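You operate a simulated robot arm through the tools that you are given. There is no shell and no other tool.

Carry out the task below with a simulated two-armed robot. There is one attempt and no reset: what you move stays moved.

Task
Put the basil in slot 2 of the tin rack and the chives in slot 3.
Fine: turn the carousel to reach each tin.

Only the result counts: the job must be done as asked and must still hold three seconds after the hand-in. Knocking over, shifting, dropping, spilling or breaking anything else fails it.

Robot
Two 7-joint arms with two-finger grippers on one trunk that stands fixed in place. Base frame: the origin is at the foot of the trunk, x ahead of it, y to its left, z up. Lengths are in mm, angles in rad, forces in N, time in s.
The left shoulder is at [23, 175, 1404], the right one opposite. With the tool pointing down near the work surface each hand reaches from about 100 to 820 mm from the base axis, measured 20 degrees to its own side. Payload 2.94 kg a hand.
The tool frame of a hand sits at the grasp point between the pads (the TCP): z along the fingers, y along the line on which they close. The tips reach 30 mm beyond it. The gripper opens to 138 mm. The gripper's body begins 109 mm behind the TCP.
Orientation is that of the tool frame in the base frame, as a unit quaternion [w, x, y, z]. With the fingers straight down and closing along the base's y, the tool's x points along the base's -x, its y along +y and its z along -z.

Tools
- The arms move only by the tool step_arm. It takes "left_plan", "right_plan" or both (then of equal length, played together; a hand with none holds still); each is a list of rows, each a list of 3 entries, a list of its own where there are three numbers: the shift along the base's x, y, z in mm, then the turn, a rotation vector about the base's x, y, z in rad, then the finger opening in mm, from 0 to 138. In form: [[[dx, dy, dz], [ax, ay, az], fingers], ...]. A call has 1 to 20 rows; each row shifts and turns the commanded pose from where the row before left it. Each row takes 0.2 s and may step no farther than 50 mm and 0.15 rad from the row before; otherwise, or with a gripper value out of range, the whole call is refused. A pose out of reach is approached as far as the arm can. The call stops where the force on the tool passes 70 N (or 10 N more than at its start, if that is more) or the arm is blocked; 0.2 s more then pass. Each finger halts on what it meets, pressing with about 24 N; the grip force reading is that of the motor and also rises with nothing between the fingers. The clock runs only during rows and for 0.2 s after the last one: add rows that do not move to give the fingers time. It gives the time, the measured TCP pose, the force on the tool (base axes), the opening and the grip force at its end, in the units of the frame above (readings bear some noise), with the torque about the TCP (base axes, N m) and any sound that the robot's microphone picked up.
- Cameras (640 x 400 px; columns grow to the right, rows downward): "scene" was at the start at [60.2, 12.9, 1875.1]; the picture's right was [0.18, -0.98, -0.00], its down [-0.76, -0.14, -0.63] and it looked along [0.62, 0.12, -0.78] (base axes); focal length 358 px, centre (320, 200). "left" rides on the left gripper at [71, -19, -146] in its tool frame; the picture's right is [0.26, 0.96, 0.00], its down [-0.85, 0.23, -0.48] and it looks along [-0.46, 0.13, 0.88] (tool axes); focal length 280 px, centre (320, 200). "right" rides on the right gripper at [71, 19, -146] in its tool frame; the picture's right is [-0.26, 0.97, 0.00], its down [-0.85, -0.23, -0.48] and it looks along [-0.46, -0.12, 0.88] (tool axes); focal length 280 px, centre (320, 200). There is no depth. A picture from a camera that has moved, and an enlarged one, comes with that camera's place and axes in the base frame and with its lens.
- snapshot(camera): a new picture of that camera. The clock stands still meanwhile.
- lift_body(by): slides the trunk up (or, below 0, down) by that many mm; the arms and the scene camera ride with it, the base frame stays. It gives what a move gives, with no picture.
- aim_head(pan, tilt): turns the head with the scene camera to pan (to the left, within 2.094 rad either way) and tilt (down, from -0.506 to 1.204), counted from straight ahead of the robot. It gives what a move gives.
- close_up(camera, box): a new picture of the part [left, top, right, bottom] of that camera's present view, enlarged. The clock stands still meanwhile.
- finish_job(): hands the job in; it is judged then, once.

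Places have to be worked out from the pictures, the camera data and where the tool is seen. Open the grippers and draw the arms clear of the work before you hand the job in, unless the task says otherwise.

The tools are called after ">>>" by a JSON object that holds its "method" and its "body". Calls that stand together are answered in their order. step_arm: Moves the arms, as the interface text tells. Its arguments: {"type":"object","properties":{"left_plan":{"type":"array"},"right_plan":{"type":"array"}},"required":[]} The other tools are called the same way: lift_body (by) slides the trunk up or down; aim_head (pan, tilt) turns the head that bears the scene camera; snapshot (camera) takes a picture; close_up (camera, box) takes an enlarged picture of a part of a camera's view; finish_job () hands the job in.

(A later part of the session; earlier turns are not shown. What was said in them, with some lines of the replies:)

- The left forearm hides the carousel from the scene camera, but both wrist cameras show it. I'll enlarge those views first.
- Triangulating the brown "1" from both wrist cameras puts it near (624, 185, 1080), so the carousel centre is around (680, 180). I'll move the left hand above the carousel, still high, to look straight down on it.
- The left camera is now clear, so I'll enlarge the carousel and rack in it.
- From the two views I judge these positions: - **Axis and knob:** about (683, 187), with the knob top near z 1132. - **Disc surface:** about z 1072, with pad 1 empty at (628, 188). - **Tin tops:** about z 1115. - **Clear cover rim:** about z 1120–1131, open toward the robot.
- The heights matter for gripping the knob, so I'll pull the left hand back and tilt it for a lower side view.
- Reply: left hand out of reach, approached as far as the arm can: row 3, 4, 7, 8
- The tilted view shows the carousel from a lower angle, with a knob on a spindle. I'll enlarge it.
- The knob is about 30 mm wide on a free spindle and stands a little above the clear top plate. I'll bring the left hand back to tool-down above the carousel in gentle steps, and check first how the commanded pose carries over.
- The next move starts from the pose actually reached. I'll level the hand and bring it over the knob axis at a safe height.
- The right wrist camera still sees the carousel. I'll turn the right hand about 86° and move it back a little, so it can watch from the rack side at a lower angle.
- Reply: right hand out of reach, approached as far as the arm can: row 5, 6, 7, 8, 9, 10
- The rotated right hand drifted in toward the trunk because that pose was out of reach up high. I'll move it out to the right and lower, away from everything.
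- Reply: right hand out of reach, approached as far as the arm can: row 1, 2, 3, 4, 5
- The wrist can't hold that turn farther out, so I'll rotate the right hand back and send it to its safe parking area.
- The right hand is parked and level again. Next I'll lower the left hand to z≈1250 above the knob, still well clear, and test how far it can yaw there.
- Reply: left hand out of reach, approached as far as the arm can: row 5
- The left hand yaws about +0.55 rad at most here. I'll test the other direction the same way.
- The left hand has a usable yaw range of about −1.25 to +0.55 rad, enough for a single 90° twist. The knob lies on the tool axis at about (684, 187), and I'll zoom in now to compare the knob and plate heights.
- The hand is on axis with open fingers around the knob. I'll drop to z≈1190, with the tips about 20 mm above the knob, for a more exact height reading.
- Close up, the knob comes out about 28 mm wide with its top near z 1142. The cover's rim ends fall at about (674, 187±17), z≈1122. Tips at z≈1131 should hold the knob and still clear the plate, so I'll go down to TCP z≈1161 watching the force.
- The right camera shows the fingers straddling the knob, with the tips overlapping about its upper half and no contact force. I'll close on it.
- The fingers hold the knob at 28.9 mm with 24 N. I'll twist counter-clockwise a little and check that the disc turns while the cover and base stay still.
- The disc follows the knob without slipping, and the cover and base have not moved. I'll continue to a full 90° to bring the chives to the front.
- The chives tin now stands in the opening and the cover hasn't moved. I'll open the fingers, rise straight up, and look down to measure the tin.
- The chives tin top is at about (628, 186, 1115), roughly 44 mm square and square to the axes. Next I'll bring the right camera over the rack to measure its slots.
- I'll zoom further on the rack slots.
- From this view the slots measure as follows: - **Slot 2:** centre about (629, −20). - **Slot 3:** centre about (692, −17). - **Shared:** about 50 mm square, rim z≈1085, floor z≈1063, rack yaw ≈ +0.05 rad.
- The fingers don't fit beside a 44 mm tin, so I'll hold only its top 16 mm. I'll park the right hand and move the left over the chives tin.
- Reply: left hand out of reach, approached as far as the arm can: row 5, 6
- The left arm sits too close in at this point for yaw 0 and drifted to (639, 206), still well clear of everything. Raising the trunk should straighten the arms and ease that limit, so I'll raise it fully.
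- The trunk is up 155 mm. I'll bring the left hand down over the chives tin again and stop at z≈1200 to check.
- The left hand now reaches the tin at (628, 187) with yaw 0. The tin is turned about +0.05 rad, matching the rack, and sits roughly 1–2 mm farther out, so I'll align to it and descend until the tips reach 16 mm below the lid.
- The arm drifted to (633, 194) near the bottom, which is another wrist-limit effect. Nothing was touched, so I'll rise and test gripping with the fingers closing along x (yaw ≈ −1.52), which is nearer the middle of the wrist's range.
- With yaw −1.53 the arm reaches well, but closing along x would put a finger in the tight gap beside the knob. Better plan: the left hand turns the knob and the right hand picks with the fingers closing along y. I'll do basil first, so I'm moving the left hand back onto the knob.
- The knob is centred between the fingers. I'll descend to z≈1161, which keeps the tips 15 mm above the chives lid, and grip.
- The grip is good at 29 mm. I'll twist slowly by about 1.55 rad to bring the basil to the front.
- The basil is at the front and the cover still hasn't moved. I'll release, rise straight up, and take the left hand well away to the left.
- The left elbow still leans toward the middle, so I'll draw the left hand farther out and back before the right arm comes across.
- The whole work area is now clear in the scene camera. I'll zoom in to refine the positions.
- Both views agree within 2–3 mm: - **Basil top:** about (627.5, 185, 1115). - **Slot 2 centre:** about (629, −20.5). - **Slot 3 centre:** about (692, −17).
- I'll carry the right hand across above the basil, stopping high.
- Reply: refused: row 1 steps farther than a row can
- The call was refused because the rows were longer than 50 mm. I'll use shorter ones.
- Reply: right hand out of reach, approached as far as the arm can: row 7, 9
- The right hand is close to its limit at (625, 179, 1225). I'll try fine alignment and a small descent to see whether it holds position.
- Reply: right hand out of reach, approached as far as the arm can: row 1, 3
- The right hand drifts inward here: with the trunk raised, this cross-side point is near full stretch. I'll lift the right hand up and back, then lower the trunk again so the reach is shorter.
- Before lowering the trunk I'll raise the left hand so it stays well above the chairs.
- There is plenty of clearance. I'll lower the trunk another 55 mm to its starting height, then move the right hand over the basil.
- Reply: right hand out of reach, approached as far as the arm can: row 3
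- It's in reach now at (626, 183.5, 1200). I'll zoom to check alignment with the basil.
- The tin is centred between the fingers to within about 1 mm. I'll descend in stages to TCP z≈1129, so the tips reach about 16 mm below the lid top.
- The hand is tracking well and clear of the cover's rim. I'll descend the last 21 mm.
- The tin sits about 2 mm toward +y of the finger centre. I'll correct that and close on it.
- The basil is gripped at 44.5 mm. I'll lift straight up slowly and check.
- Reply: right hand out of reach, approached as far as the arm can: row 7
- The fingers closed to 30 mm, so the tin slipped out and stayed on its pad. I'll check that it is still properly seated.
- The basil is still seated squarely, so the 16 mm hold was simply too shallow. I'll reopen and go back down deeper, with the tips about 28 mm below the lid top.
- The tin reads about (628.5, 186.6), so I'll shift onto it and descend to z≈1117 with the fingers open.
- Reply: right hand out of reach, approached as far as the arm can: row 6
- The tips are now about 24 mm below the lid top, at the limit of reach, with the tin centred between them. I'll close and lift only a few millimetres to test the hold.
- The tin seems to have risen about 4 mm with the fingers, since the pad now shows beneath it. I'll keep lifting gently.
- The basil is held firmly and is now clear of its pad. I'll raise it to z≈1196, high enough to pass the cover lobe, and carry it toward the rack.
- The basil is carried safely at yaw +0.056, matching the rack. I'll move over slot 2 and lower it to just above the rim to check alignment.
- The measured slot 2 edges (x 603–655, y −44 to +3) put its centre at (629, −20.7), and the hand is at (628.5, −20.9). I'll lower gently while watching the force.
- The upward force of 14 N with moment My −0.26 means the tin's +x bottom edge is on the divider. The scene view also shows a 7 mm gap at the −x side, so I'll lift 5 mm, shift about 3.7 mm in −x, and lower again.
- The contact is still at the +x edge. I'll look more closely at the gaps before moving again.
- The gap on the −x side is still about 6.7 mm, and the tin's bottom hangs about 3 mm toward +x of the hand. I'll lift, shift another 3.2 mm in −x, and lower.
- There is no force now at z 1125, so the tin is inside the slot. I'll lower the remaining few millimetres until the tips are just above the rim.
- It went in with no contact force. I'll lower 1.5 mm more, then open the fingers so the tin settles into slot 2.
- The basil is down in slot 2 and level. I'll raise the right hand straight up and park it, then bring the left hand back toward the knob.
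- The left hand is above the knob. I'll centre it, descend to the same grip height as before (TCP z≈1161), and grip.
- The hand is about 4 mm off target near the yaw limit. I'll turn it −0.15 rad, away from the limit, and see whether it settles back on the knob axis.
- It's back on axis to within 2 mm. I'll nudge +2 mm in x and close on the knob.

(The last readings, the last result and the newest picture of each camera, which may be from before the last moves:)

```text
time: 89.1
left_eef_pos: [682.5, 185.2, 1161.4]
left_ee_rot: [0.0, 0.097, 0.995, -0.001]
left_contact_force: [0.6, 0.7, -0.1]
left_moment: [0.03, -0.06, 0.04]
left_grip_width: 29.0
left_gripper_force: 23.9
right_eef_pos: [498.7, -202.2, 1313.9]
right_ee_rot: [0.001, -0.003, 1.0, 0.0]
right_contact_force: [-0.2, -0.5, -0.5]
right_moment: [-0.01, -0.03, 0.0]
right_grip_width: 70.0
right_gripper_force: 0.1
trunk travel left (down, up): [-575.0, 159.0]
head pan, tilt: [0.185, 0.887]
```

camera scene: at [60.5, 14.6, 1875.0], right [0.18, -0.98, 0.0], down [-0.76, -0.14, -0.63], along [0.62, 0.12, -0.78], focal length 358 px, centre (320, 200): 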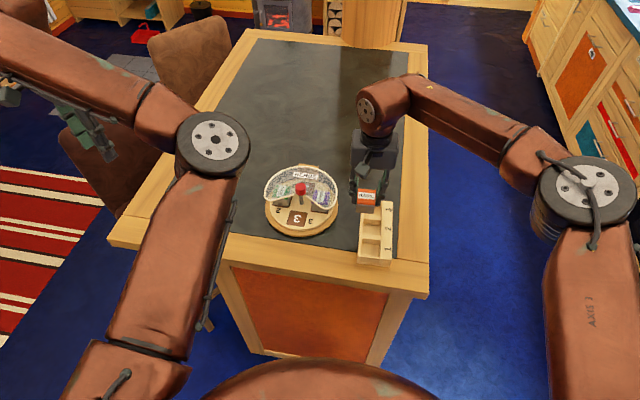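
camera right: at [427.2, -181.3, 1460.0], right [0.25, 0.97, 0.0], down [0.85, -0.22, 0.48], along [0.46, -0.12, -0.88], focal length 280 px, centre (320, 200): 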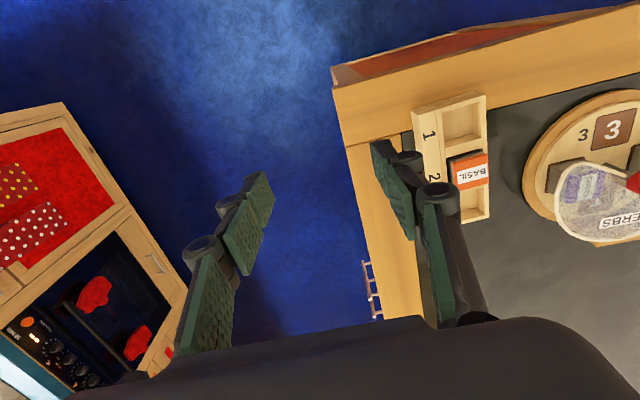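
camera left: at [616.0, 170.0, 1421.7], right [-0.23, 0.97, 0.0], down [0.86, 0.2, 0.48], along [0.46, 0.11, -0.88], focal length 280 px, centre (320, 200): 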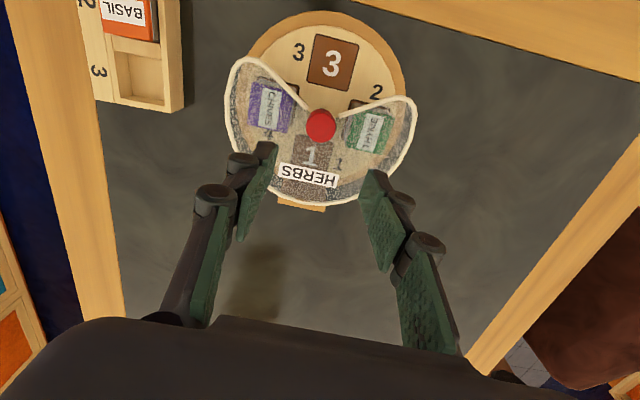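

The knob is gripped at 29.0 mm. I'll twist clockwise by about 1.36 rad, stopping a little short so the chives end up nearer the right hand.

>>> {"method": "step_arm", "body": {"left_plan": [[[0, 0, 0], [0, 0, -0.085], 15], [[0, 0, 0], [0, 0, -0.085], 15], [[0, 0, 0], [0, 0, -0.085], 15], [[0, 0, 0], [0, 0, -0.085], 15], [[0, 0, 0], [0, 0, -0.085], 15], [[0, 0, 0], [0, 0, -0.085], 15], [[0, 0, 0], [0, 0, -0.085], 15], [[0, 0, 0], [0, 0, -0.085], 15], [[0, 0, 0], [0, 0, -0.085], 15], [[0, 0, 0], [0, 0, -0.085], 15], [[0, 0, 0], [0, 0, -0.085], 15], [[0, 0, 0], [0, 0, -0.085], 15], [[0, 0, 0], [0, 0, -0.085], 15], [[0, 0, 0], [0, 0, -0.085], 15], [[0, 0, 0], [0, 0, -0.085], 15], [[0, 0, 0], [0, 0, -0.085], 15], [[0, 0, 0], [0, 0, 0], 15]]}}

>>> {"method": "snapshot", "body": {"camera": "left"}}

>>> {"method": "snapshot", "body": {"camera": "scene"}}

```text
time: 92.7
left_eef_pos: [684.7, 185.4, 1161.4]
left_ee_rot: [-0.001, 0.702, 0.712, -0.003]
left_contact_force: [1.0, 3.7, 0.4]
left_moment: [0.26, -0.02, -0.02]
left_grip_width: 28.8
left_gripper_force: 24.3
right_eef_pos: [500.1, -202.8, 1312.7]
right_ee_rot: [0.001, -0.003, 1.0, 0.001]
right_contact_force: [0.4, -1.1, -0.8]
right_moment: [0.01, 0.01, 0.03]
right_grip_width: 70.1
right_gripper_force: 0.0
trunk travel left (down, up): [-575.0, 159.0]
head pan, tilt: [0.185, 0.887]
```

```text
taken
camera left: at [664.2, 256.9, 1307.9], right [0.96, 0.28, 0.0], down [0.24, -0.84, 0.48], along [0.13, -0.46, -0.88], focal length 280 px, centre (320, 200)
```

left: 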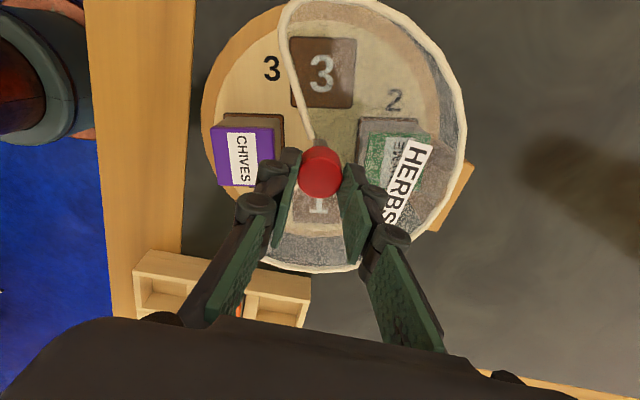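

```text
taken
camera scene: at [60.7, 13.4, 1875.0], right [0.18, -0.98, 0.0], down [-0.76, -0.14, -0.63], along [0.62, 0.12, -0.78], focal length 358 px, centre (320, 200)
```

scene: 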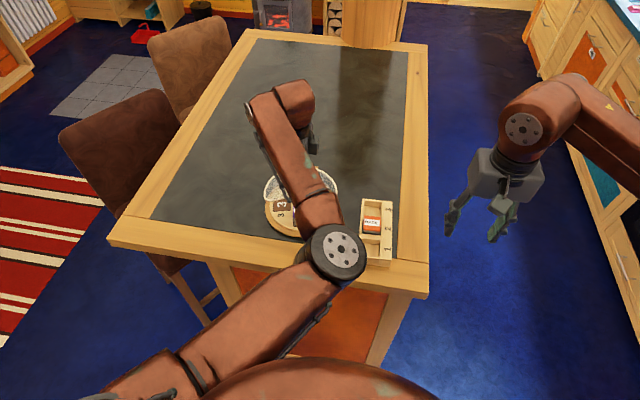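

The chives are at the front, just inside the opening on the rack side. I'll release, rise, and retreat the left arm.

>>> {"method": "step_arm", "body": {"left_plan": [[[0, 0, 0], [0, 0, 0], 50], [[0, 0, 0], [0, 0, 0], 54], [[0, 0, 0], [0, 0, 0], 54], [[0, 0, 20], [0, 0, 0], 54], [[0, 0, 40], [0, 0, 0.1], 60], [[0, 0, 40], [0, 0, 0.12], 60], [[0, 0, 40], [0, 0, 0.12], 60], [[0, 0, 40], [0, 0, 0.12], 60], [[0, 40, 20], [0, 0, 0.12], 60], [[-10, 45, 0], [0, 0, 0.12], 60], [[-10, 45, 0], [0, 0, 0.12], 60], [[-10, 45, 0], [0, 0, 0.12], 60], [[-10, 45, 0], [0, 0, 0.12], 60], [[-10, 40, 0], [0, 0, 0.1], 60], [[-25, 30, 10], [0, 0, 0], 60], [[-25, 30, 10], [0, 0, 0], 60], [[-25, 30, 10], [0, 0, 0], 60], [[-25, 20, 5], [0, 0, 0], 60], [[-25, 0, 0], [0, 0, 0], 60]]}}

>>> {"method": "snapshot", "body": {"camera": "scene"}}

>>> {"method": "close_up", "body": {"camera": "scene", "box": [255, 155, 415, 265]}}

```text
time: 96.7
left_eef_pos: [512.8, 552.6, 1399.3]
left_ee_rot: [-0.001, 0.197, 0.98, 0.0]
left_contact_force: [-0.3, 0.1, -0.8]
left_moment: [-0.01, -0.03, 0.01]
left_grip_width: 60.0
left_gripper_force: 0.2
right_eef_pos: [499.0, -202.3, 1312.2]
right_ee_rot: [0.0, -0.003, 1.0, 0.001]
right_contact_force: [0.1, -0.2, 0.4]
right_moment: [0.01, 0.0, 0.03]
right_grip_width: 70.1
right_gripper_force: 0.1
trunk travel left (down, up): [-575.0, 159.0]
head pan, tilt: [0.185, 0.887]
```

```text
taken
camera scene: at [59.9, 12.2, 1875.1], right [0.18, -0.98, 0.0], down [-0.76, -0.14, -0.63], along [0.62, 0.12, -0.78], focal length 358 px, centre (320, 200)
```

scene: 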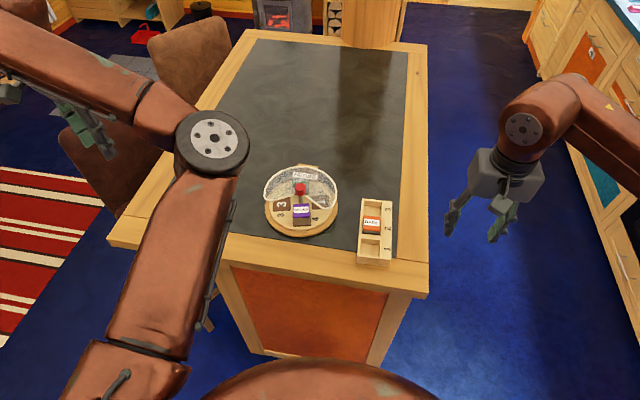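

```text
3.64 times, centred on (335, 210) of scene
camera zoom: at [59.9, 12.2, 1875.1], right [0.18, -0.98, 0.0], down [-0.76, -0.14, -0.63], along [0.62, 0.12, -0.78], focal length 1303 px, centre (266, 164)
```

zoom: 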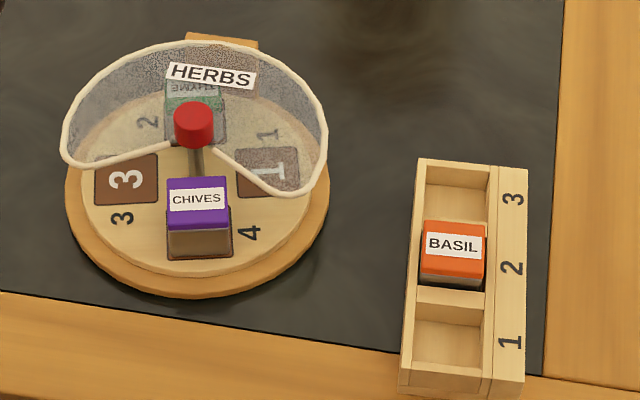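

The basil is level in slot 2. I'll bring the right hand over the chives, near (631, 175), with yaw +0.2.

>>> {"method": "step_arm", "body": {"right_plan": [[[11, 31, 0], [0, 0, 0.017], 66], [[11, 31, 0], [0, 0, 0.017], 66], [[11, 31, 0], [0, 0, 0.017], 66], [[11, 31, 0], [0, 0, 0.017], 66], [[11, 31, -5], [0, 0, 0.017], 66], [[11, 31, -5], [0, 0, 0.017], 66], [[11, 31, -5], [0, 0, 0.017], 66], [[11, 31, -5], [0, 0, 0.017], 66], [[11, 31, -15], [0, 0, 0.017], 66], [[11, 31, -15], [0, 0, 0.017], 66], [[11, 31, -20], [0, 0, 0.017], 66], [[11, 33, -20], [0, 0, 0.017], 66], [[0, 0, -15], [0, 0, 0], 66], [[0, 0, 0], [0, 0, 0], 66]]}}

>>> {"method": "close_up", "body": {"camera": "right", "box": [200, 60, 440, 260]}}

```text
time: 99.7
left_eef_pos: [512.6, 552.7, 1397.8]
left_ee_rot: [0.0, 0.197, 0.98, -0.001]
left_contact_force: [-0.4, -0.3, -0.8]
left_moment: [0.01, -0.01, -0.01]
left_grip_width: 60.0
left_gripper_force: 0.0
right_eef_pos: [631.5, 172.5, 1206.5]
right_ee_rot: [-0.001, -0.105, 0.994, 0.0]
right_contact_force: [0.0, 0.3, 0.2]
right_moment: [0.01, 0.01, 0.03]
right_grip_width: 66.1
right_gripper_force: 0.0
trunk travel left (down, up): [-575.0, 159.0]
head pan, tilt: [0.185, 0.887]
```

```text
2.00 times, centred on (320, 160) of right
camera zoom: at [557.0, 177.6, 1353.6], right [0.05, 1.0, 0.0], down [0.88, -0.05, 0.48], along [0.48, -0.03, -0.88], focal length 561 px, centre (320, 280)
```

zoom: 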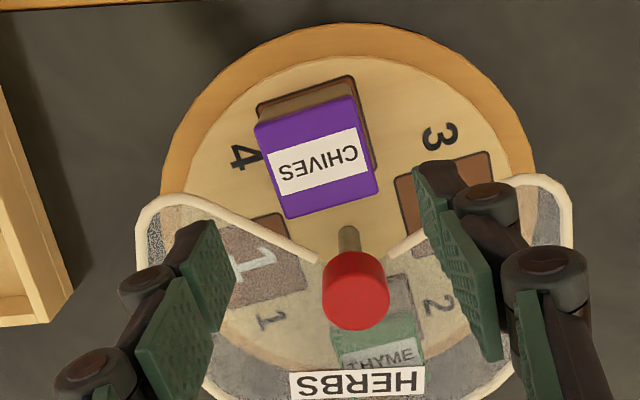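

The chives line up with the fingers, offset only about 2 mm in x. I'll correct that and descend to TCP z≈1120.

>>> {"method": "step_arm", "body": {"right_plan": [[[-1.7, 0, -20], [0, 0, 0], 66], [[0, 0, -20], [0, 0, 0], 66], [[0, 0, -18], [0, 0, 0], 66], [[0, 0, -13], [0, 0, 0], 66], [[0, 0, -9], [0, 0, 0], 66], [[0, 0, -6], [0, 0, 0], 66], [[0, 0, 0], [0, 0, 0], 66]]}}

>>> {"method": "close_up", "body": {"camera": "right", "box": [200, 80, 440, 280]}}

>>> {"method": "close_up", "body": {"camera": "scene", "box": [255, 155, 345, 245]}}

```text
time: 101.3
left_eef_pos: [513.2, 554.5, 1399.2]
left_ee_rot: [0.0, 0.195, 0.981, -0.002]
left_contact_force: [-1.1, 0.0, 0.4]
left_moment: [-0.03, 0.02, 0.0]
left_grip_width: 60.0
left_gripper_force: 0.1
right_eef_pos: [630.3, 173.0, 1122.0]
right_ee_rot: [0.0, -0.106, 0.994, 0.0]
right_contact_force: [-1.9, 2.3, -0.4]
right_moment: [0.07, 0.0, -0.02]
right_grip_width: 64.6
right_gripper_force: 0.0
trunk travel left (down, up): [-575.0, 159.0]
head pan, tilt: [0.185, 0.887]
```

```text
2.00 times, centred on (320, 180) of right
camera zoom: at [556.0, 179.0, 1269.2], right [0.05, 1.0, 0.0], down [0.88, -0.05, 0.48], along [0.47, -0.03, -0.88], focal length 561 px, centre (320, 240)
```

zoom: 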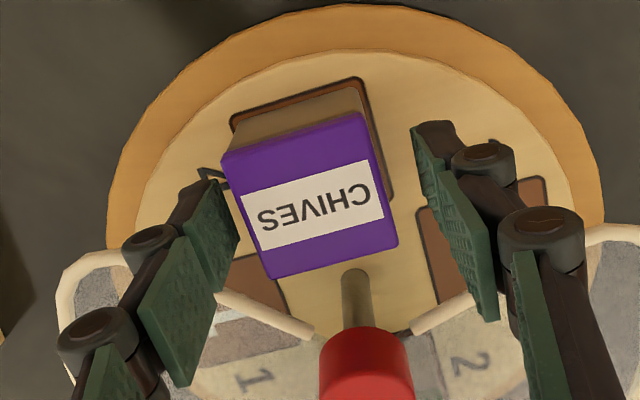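

```text
4.44 times, centred on (300, 200) of scene
camera zoom: at [60.1, 14.4, 1875.1], right [0.18, -0.98, 0.0], down [-0.76, -0.14, -0.63], along [0.62, 0.12, -0.78], focal length 1592 px, centre (409, 200)
```

zoom: 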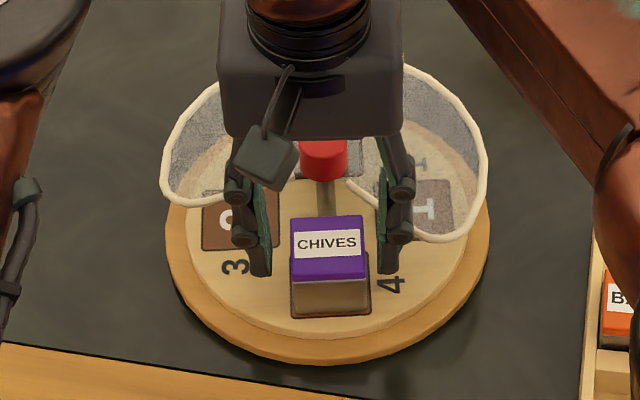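

The −y finger is lightly touching the cover's rim: the opening reads 64.6 instead of 66, with about 3 N. I'll narrow the fingers straight away, then centre on the tin and close.

>>> {"method": "step_arm", "body": {"right_plan": [[[0, 0, 0], [0, 0, 0], 52], [[0, 0, 0], [0, 0, 0], 52], [[-1.2, -1.5, 0], [0, 0, 0], 52], [[0, 0, 0], [0, 0, 0], 20], [[0, 0, 0], [0, 0, 0], 20], [[0, 0, 0], [0, 0, 0], 20], [[0, 0, 0], [0, 0, 0], 20]]}}

>>> {"method": "close_up", "body": {"camera": "right", "box": [200, 80, 440, 280]}}

>>> {"method": "close_up", "body": {"camera": "scene", "box": [255, 155, 345, 245]}}

```text
time: 102.9
left_eef_pos: [512.7, 554.7, 1398.5]
left_ee_rot: [0.0, 0.196, 0.981, -0.002]
left_contact_force: [-0.5, -0.2, -0.6]
left_moment: [-0.01, -0.02, -0.01]
left_grip_width: 60.0
left_gripper_force: 0.1
right_eef_pos: [629.1, 172.0, 1121.1]
right_ee_rot: [0.0, -0.106, 0.994, 0.0]
right_contact_force: [-0.5, 0.8, 0.0]
right_moment: [0.01, 0.0, 0.0]
right_grip_width: 44.0
right_gripper_force: 24.0
trunk travel left (down, up): [-575.0, 159.0]
head pan, tilt: [0.185, 0.887]
```

```text
2.00 times, centred on (320, 180) of right
camera zoom: at [555.3, 177.3, 1269.1], right [0.05, 1.0, 0.0], down [0.88, -0.05, 0.48], along [0.47, -0.03, -0.88], focal length 561 px, centre (320, 240)
```

zoom: 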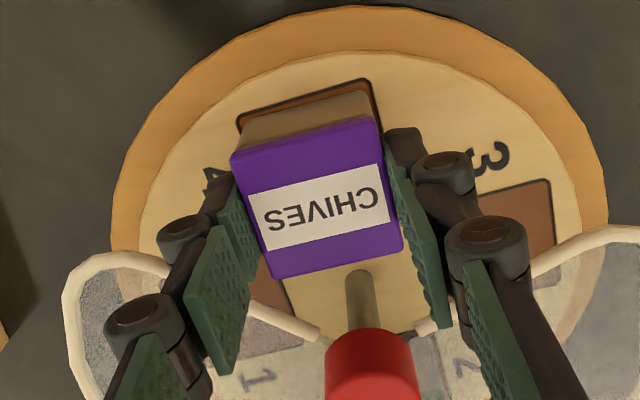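

```text
4.44 times, centred on (300, 200) of scene
camera zoom: at [60.3, 14.1, 1875.1], right [0.18, -0.98, 0.0], down [-0.76, -0.14, -0.63], along [0.62, 0.12, -0.78], focal length 1592 px, centre (409, 200)
```

zoom: 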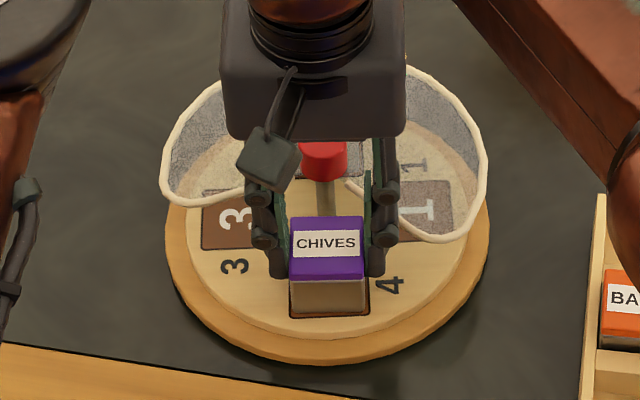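

The chives are gripped at 44.0 mm. I'll lift gently, then ease toward −x, away from the cover, as it rises.

>>> {"method": "step_arm", "body": {"right_plan": [[[0, 0, 2], [0, 0, 0], 20], [[0, 0, 2], [0, 0, 0], 20], [[0, 0, 3], [0, 0, 0], 20], [[0, 0, 4], [0, 0, 0], 20], [[-1, 0, 5], [0, 0, 0], 20], [[-1, 0, 6], [0, 0, 0], 20], [[0, 0, 0], [0, 0, 0], 20]]}}

>>> {"method": "close_up", "body": {"camera": "scene", "box": [255, 155, 345, 245]}}

```text
time: 104.5
left_eef_pos: [513.4, 554.3, 1397.8]
left_ee_rot: [0.0, 0.196, 0.981, -0.002]
left_contact_force: [0.5, 0.2, -0.3]
left_moment: [0.02, 0.0, 0.01]
left_grip_width: 60.1
left_gripper_force: 0.1
right_eef_pos: [629.4, 171.4, 1144.1]
right_ee_rot: [-0.001, -0.105, 0.995, 0.0]
right_contact_force: [-0.3, -0.1, -1.1]
right_moment: [0.0, 0.02, 0.02]
right_grip_width: 44.2
right_gripper_force: 24.0
trunk travel left (down, up): [-575.0, 159.0]
head pan, tilt: [0.185, 0.887]
```

```text
4.44 times, centred on (300, 200) of scene
camera zoom: at [60.6, 14.1, 1875.1], right [0.18, -0.98, 0.0], down [-0.76, -0.14, -0.63], along [0.62, 0.12, -0.78], focal length 1592 px, centre (409, 200)
```

zoom: 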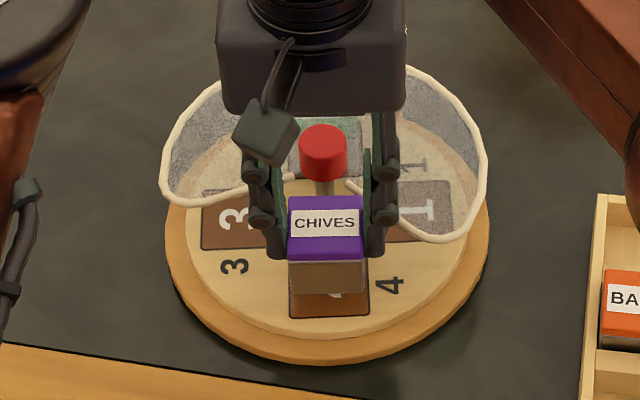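

The chives are clear of the pad and firmly held. I'll raise to z≈1210 and carry toward slot 3, turning to the rack's yaw on the way.

>>> {"method": "step_arm", "body": {"right_plan": [[[0, 0, 10], [0, 0, 0], 20], [[0, 0, 14], [0, 0, 0], 20], [[0, 0, 14], [0, 0, 0], 20], [[0, 0, 14], [0, 0, 0], 20], [[0, 0, 14], [0, 0, 0], 20], [[2, -15, 2], [0, 0, -0.015], 20], [[4, -20, 2], [0, 0, -0.015], 20], [[6, -20, 0], [0, 0, -0.015], 20], [[6, -20, 0], [0, 0, -0.015], 20], [[7, -20, 0], [0, 0, -0.015], 20], [[7, -20, 0], [0, 0, -0.015], 20], [[7, -20, 0], [0, 0, -0.015], 20], [[7, -20, 0], [0, 0, -0.015], 20], [[7, -20, 0], [0, 0, -0.015], 20], [[4, -13, 0], [0, 0, -0.02], 20], [[0, 0, 0], [0, 0, 0], 20]]}}

>>> {"method": "snapshot", "body": {"camera": "right"}}

>>> {"method": "snapshot", "body": {"camera": "scene"}}

```text
time: 107.9
left_eef_pos: [512.6, 555.2, 1398.0]
left_ee_rot: [0.0, 0.197, 0.98, -0.001]
left_contact_force: [-0.1, 1.1, 0.5]
left_moment: [0.03, 0.01, 0.0]
left_grip_width: 59.9
left_gripper_force: 0.1
right_eef_pos: [684.3, -15.3, 1215.3]
right_ee_rot: [0.0, -0.027, 1.0, 0.0]
right_contact_force: [0.1, -0.4, -0.9]
right_moment: [0.0, -0.03, -0.03]
right_grip_width: 43.7
right_gripper_force: 23.5
trunk travel left (down, up): [-575.0, 159.0]
head pan, tilt: [0.185, 0.887]
```

```text
taken
camera right: at [611.4, 0.4, 1361.7], right [0.21, 0.98, 0.0], down [0.86, -0.18, 0.48], along [0.46, -0.1, -0.88], focal length 280 px, centre (320, 200)
```

right: 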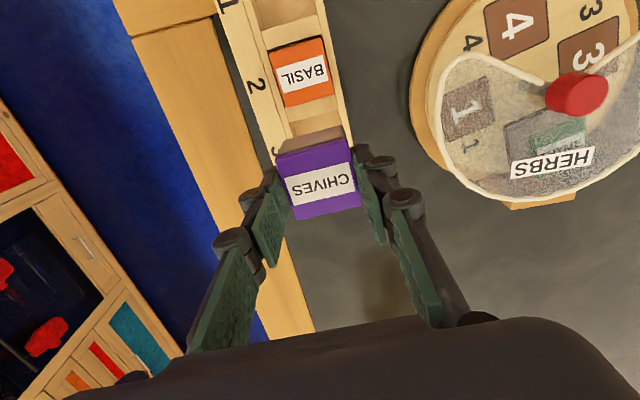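

```text
taken
camera scene: at [60.3, 14.1, 1875.1], right [0.18, -0.98, 0.0], down [-0.76, -0.14, -0.63], along [0.62, 0.12, -0.78], focal length 358 px, centre (320, 200)
```

scene: 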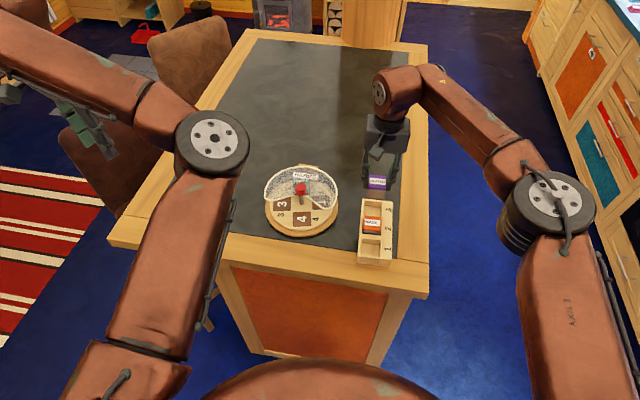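

I'll position over slot 3 and lower to z≈1148, just above the rim, to check the gaps.

>>> {"method": "step_arm", "body": {"right_plan": [[[2, -0.8, -20], [0, 0, 0], 20], [[2, -0.8, -20], [0, 0, 0], 20], [[0, 0, -15], [0, 0, 0], 20], [[0, 0, -12], [0, 0, 0], 20], [[0, 0, 0], [0, 0, 0], 20]]}}

>>> {"method": "close_up", "body": {"camera": "right", "box": [200, 60, 440, 260]}}

>>> {"method": "close_up", "body": {"camera": "right", "box": [270, 90, 370, 160]}}

>>> {"method": "close_up", "body": {"camera": "scene", "box": [345, 165, 410, 235]}}

```text
time: 109.1
left_eef_pos: [512.5, 555.0, 1398.5]
left_ee_rot: [0.0, 0.196, 0.981, -0.002]
left_contact_force: [-0.3, 0.2, 0.4]
left_moment: [-0.02, -0.02, -0.01]
left_grip_width: 59.9
left_gripper_force: 0.1
right_eef_pos: [688.1, -17.1, 1148.6]
right_ee_rot: [0.0, -0.028, 1.0, 0.0]
right_contact_force: [0.7, -0.3, 0.2]
right_moment: [0.03, 0.01, 0.0]
right_grip_width: 44.1
right_gripper_force: 24.3
trunk travel left (down, up): [-575.0, 159.0]
head pan, tilt: [0.185, 0.887]
```

```text
2.00 times, centred on (320, 160) of right
camera zoom: at [614.8, 0.4, 1294.6], right [0.21, 0.98, 0.0], down [0.86, -0.18, 0.48], along [0.47, -0.1, -0.88], focal length 561 px, centre (320, 280)
```

zoom: 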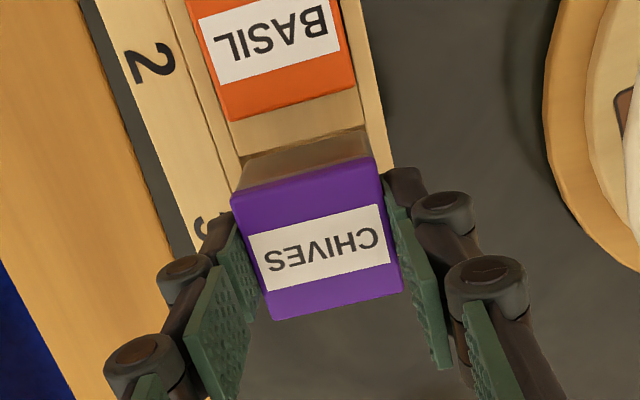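

```text
5.71 times, centred on (320, 125) of right
camera zoom: at [614.8, 0.4, 1294.6], right [0.21, 0.98, 0.0], down [0.86, -0.18, 0.48], along [0.47, -0.1, -0.88], focal length 1602 px, centre (320, 629)
```

zoom: 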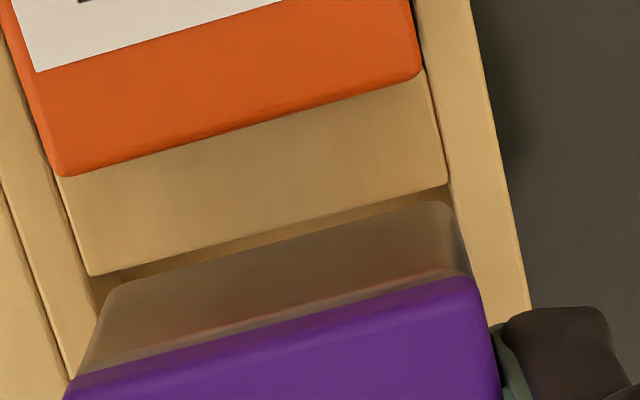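

```text
5.71 times, centred on (378, 200) of scene
camera zoom: at [60.2, 13.8, 1875.1], right [0.18, -0.98, 0.0], down [-0.76, -0.14, -0.63], along [0.62, 0.12, -0.78], focal length 2047 px, centre (-9, 200)
```

zoom: 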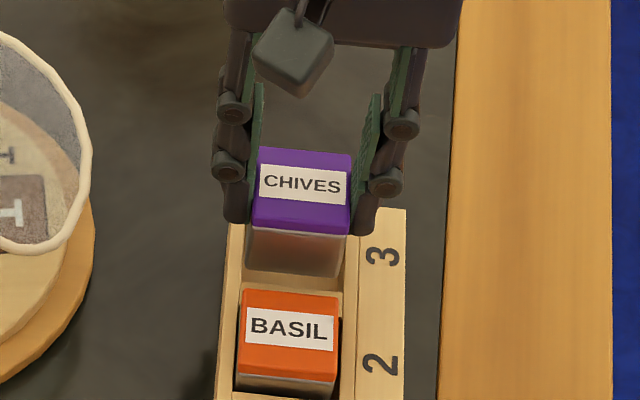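

In the same image, the slot's −x edge is at x≈667 and the tin's bottom edge at x≈665, and the tin sits about 1.8 mm too far in +y. I'll shift by (+4.7, −1.5) mm and lower gently.

>>> {"method": "step_arm", "body": {"right_plan": [[[4.7, -1.5, 0], [0, 0, 0], 20], [[0, 0, 0], [0, 0, 0], 20], [[0, 0, -6], [0, 0, 0], 20], [[0, 0, -5], [0, 0, 0], 20], [[0, 0, -3], [0, 0, 0], 20], [[0, 0, 0], [0, 0, 0], 20]]}}

>>> {"method": "close_up", "body": {"camera": "right", "box": [270, 90, 370, 160]}}

>>> {"method": "close_up", "body": {"camera": "scene", "box": [345, 165, 410, 235]}}

```text
time: 110.5
left_eef_pos: [512.8, 554.1, 1398.8]
left_ee_rot: [0.0, 0.197, 0.98, -0.001]
left_contact_force: [0.2, -0.1, -0.1]
left_moment: [0.0, 0.03, -0.02]
left_grip_width: 60.2
left_gripper_force: 0.0
right_eef_pos: [691.6, -18.3, 1133.4]
right_ee_rot: [0.0, -0.028, 1.0, 0.001]
right_contact_force: [0.0, 0.3, -1.4]
right_moment: [0.03, -0.01, 0.01]
right_grip_width: 44.3
right_gripper_force: 24.1
trunk travel left (down, up): [-575.0, 159.0]
head pan, tilt: [0.185, 0.887]
```

```text
5.71 times, centred on (320, 125) of right
camera zoom: at [619.7, -2.3, 1280.6], right [0.21, 0.98, 0.0], down [0.86, -0.18, 0.48], along [0.47, -0.1, -0.88], focal length 1602 px, centre (320, 629)
```

zoom: 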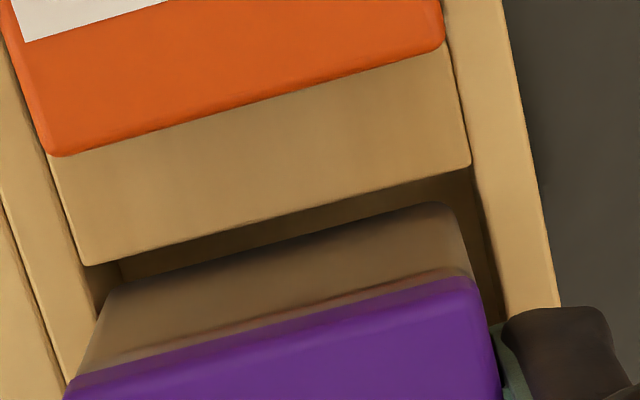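

```text
5.71 times, centred on (378, 200) of scene
camera zoom: at [60.4, 13.4, 1875.1], right [0.18, -0.98, 0.0], down [-0.76, -0.14, -0.63], along [0.62, 0.12, -0.78], focal length 2047 px, centre (-9, 200)
```

zoom: 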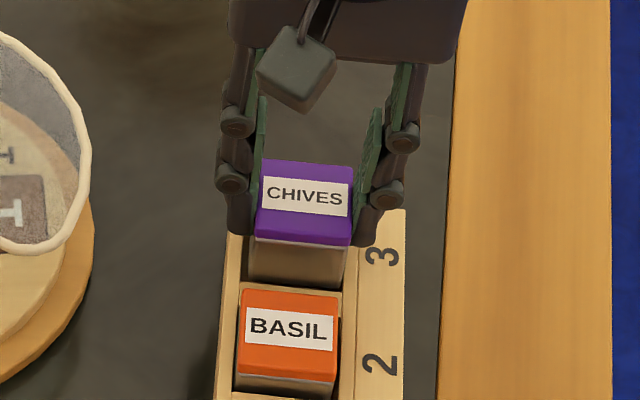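

The gaps look right, with about 3.5 mm on the −x side and clearance on both y sides. I'll lower slowly into the slot.

>>> {"method": "step_arm", "body": {"right_plan": [[[0, 0.7, -3], [0, 0, 0], 20], [[0, 0, -3], [0, 0, 0], 20], [[0, 0, -2], [0, 0, 0], 20], [[0, 0, 0], [0, 0, 0], 20]]}}

>>> {"method": "close_up", "body": {"camera": "right", "box": [200, 60, 440, 260]}}

```text
time: 111.5
left_eef_pos: [512.5, 554.4, 1398.3]
left_ee_rot: [0.0, 0.196, 0.981, -0.003]
left_contact_force: [0.1, 1.1, 0.6]
left_moment: [0.0, 0.01, -0.02]
left_grip_width: 60.0
left_gripper_force: 0.1
right_eef_pos: [691.2, -19.6, 1124.8]
right_ee_rot: [0.001, -0.029, 1.0, 0.0]
right_contact_force: [-0.3, 0.1, 0.0]
right_moment: [-0.02, 0.0, -0.02]
right_grip_width: 44.4
right_gripper_force: 24.0
trunk travel left (down, up): [-575.0, 159.0]
head pan, tilt: [0.185, 0.887]
```

```text
2.00 times, centred on (320, 160) of right
camera zoom: at [619.4, -1.8, 1271.4], right [0.21, 0.98, 0.0], down [0.86, -0.18, 0.48], along [0.47, -0.1, -0.88], focal length 561 px, centre (320, 280)
```

zoom: 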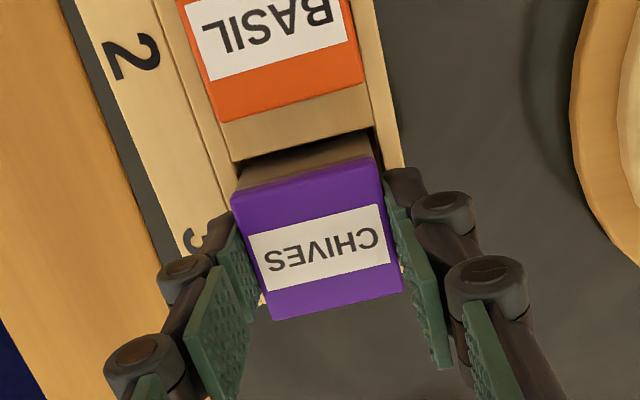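

There is no force at z 1125, so the tin is in the slot. I'll lower to z≈1117.5 as with the basil, and open gently.

>>> {"method": "step_arm", "body": {"right_plan": [[[0, 0, -2.5], [0, 0, 0], 20], [[0, 0, -2.5], [0, 0, 0], 20], [[0, 0, -2], [0, 0, 0], 20], [[0, 0, 0], [0, 0, 0], 20]]}}

>>> {"method": "step_arm", "body": {"right_plan": [[[0, 0, 0], [0, 0, 0], 47], [[0, 0, 0], [0, 0, 0], 52], [[0, 0, 0], [0, 0, 0], 60], [[0, 0, 0], [0, 0, 0], 60], [[0, 0, 0], [0, 0, 0], 60]]}}

>>> {"method": "close_up", "body": {"camera": "right", "box": [200, 60, 440, 260]}}

>>> {"method": "close_up", "body": {"camera": "scene", "box": [345, 165, 410, 235]}}

```text
time: 112.5
left_eef_pos: [511.8, 555.5, 1399.0]
left_ee_rot: [-0.001, 0.195, 0.981, -0.002]
left_contact_force: [-0.2, 0.9, -0.3]
left_moment: [0.0, 0.02, -0.03]
left_grip_width: 59.8
left_gripper_force: 0.1
right_eef_pos: [691.4, -18.4, 1117.7]
right_ee_rot: [0.0, -0.027, 1.0, -0.001]
right_contact_force: [0.7, 0.2, -1.2]
right_moment: [0.0, 0.01, -0.03]
right_grip_width: 44.3
right_gripper_force: 24.0
trunk travel left (down, up): [-575.0, 159.0]
head pan, tilt: [0.185, 0.887]
```

```text
time: 113.7
left_eef_pos: [512.3, 554.9, 1398.5]
left_ee_rot: [-0.001, 0.196, 0.981, 0.0]
left_contact_force: [0.9, -0.3, 0.4]
left_moment: [0.01, -0.01, 0.02]
left_grip_width: 60.0
left_gripper_force: 0.0
right_eef_pos: [692.1, -19.3, 1117.2]
right_ee_rot: [0.001, -0.028, 1.0, 0.0]
right_contact_force: [-0.3, -0.5, -0.2]
right_moment: [-0.01, -0.02, 0.03]
right_grip_width: 60.0
right_gripper_force: 0.1
trunk travel left (down, up): [-575.0, 159.0]
head pan, tilt: [0.185, 0.887]
```

```text
2.00 times, centred on (320, 160) of right
camera zoom: at [618.9, -2.5, 1265.0], right [0.21, 0.98, 0.0], down [0.86, -0.18, 0.48], along [0.47, -0.1, -0.88], focal length 561 px, centre (320, 280)
```

zoom: 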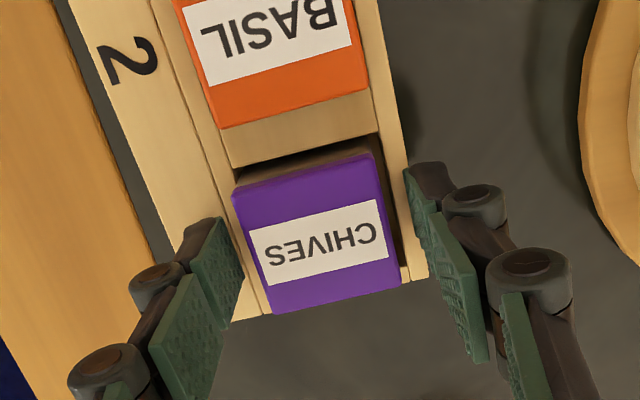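

```text
5.71 times, centred on (378, 200) of scene
camera zoom: at [60.3, 13.5, 1875.1], right [0.18, -0.98, 0.0], down [-0.76, -0.14, -0.63], along [0.62, 0.12, -0.78], focal length 2047 px, centre (-9, 200)
```

zoom: 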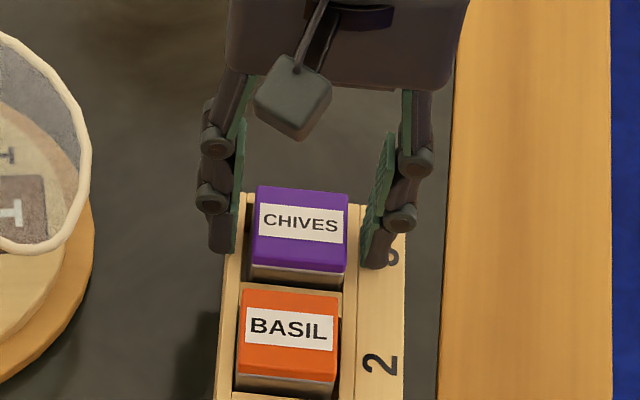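

Both tins are in their slots. I'll raise the right hand straight up, park it, and check the final state.

>>> {"method": "step_arm", "body": {"right_plan": [[[0, 0, 15], [0, 0, 0], 64], [[0, 0, 30], [0, 0, 0], 64], [[0, 0, 40], [0, 0, 0], 64], [[0, 0, 40], [0, 0, 0], 64], [[-20, -30, 30], [0, 0, -0.01], 64], [[-25, -40, 10], [0, 0, -0.01], 80], [[-30, -38, 10], [0, 0, -0.01], 100], [[-30, -38, 10], [0, 0, -0.01], 100], [[-30, -30, 10], [0, 0, -0.01], 100], [[-30, -10, 0], [0, 0, 0], 100], [[-20, 0, 0], [0, 0, 0], 100], [[0, 0, 0], [0, 0, 0], 100]]}}

>>> {"method": "snapshot", "body": {"camera": "scene"}}

>>> {"method": "close_up", "body": {"camera": "scene", "box": [255, 155, 415, 275]}}

>>> {"method": "close_up", "body": {"camera": "scene", "box": [345, 185, 410, 275]}}

>>> {"method": "snapshot", "body": {"camera": "right"}}

```text
time: 116.3
left_eef_pos: [513.0, 553.7, 1397.7]
left_ee_rot: [0.0, 0.198, 0.98, -0.001]
left_contact_force: [0.4, 0.0, 0.0]
left_moment: [0.0, 0.05, 0.0]
left_grip_width: 60.3
left_gripper_force: 0.1
right_eef_pos: [505.3, -207.4, 1313.3]
right_ee_rot: [-0.001, -0.003, 1.0, 0.0]
right_contact_force: [0.4, -0.1, 0.6]
right_moment: [-0.05, 0.02, 0.01]
right_grip_width: 99.8
right_gripper_force: 0.1
trunk travel left (down, up): [-575.0, 159.0]
head pan, tilt: [0.185, 0.887]
```

```text
taken
camera scene: at [60.7, 13.3, 1875.0], right [0.18, -0.98, 0.0], down [-0.76, -0.14, -0.63], along [0.62, 0.12, -0.78], focal length 358 px, centre (320, 200)
```

scene: 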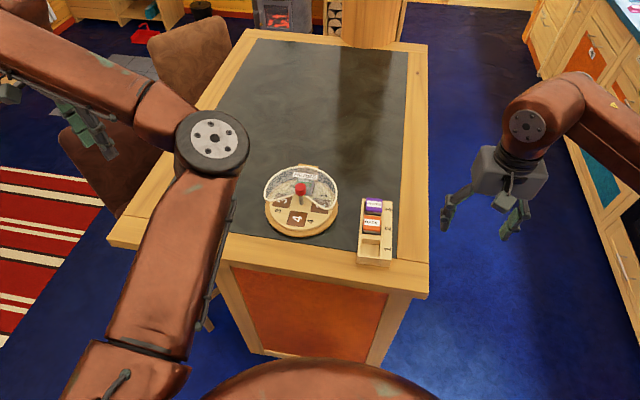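

```text
3.33 times, centred on (335, 215) of scene
camera zoom: at [60.7, 13.3, 1875.0], right [0.18, -0.98, 0.0], down [-0.76, -0.14, -0.63], along [0.62, 0.12, -0.78], focal length 1194 px, centre (270, 150)
```

zoom: 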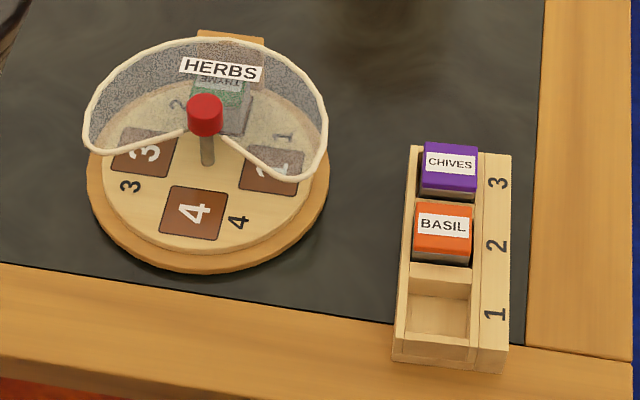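

```text
4.44 times, centred on (378, 230) of scene
camera zoom: at [60.7, 13.3, 1875.0], right [0.18, -0.98, 0.0], down [-0.76, -0.14, -0.63], along [0.62, 0.12, -0.78], focal length 1592 px, centre (64, 67)
```

zoom: 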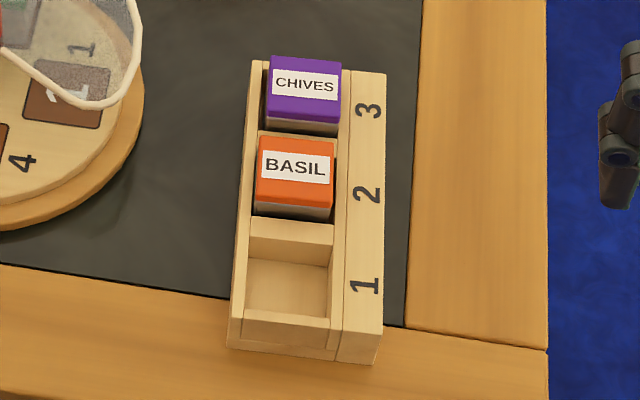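

```text
taken
camera right: at [434.3, -187.1, 1460.3], right [0.26, 0.97, 0.0], down [0.85, -0.23, 0.47], along [0.46, -0.12, -0.88], focal length 280 px, centre (320, 200)
```

right: 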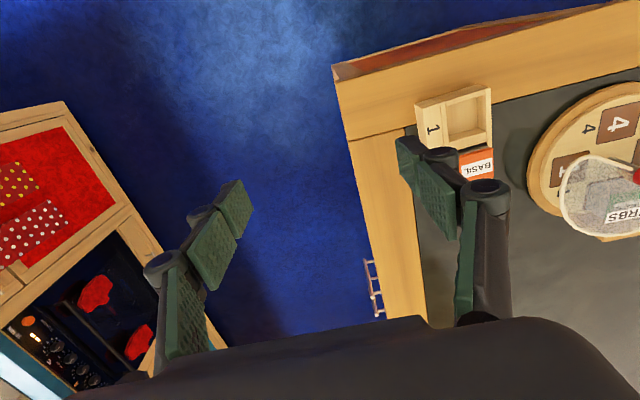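

Basil is seated level in slot 2 and chives in slot 3. The rack, carousel, cover and thyme look undisturbed, the grippers are open, and both arms are clear, so I'm handing in the job.

>>> {"method": "finish_job", "body": {}}

```text
The job is handed in.
```

The basil is in slot 2 of the tin rack and the chives are in slot 3. Both looked level and fully seated in the last pictures. I handed the job in with the grippers open and both arms clear; no verdict came back.

I turned the carousel by its red knob to bring each tin to the opening, then lifted the tins out and placed them with the right hand. In the last pictures the rack, the carousel and its cover look undisturbed, and the thyme is still on its pad. The carousel was left with its empty place 4 at the front.

A few things along the way were less than clean:
- **Basil pick-up:** my first grip on the basil was too shallow and slipped off. The tin stayed on its pad.
- **Basil placement:** it touched the divider between slots 2 and 3 with about 14 N, on two tries, before I corrected its position. Comparing pictures, the rack shows no visible movement.
- **Cover:** one finger brushed the clear cover's rim at about 3 N while reaching for the chives.
- **Last drop:** each tin dropped the last few millimetres (about 5 mm by my estimate) into its slot when released, because the fingers do not fit beside a tin inside the slot.
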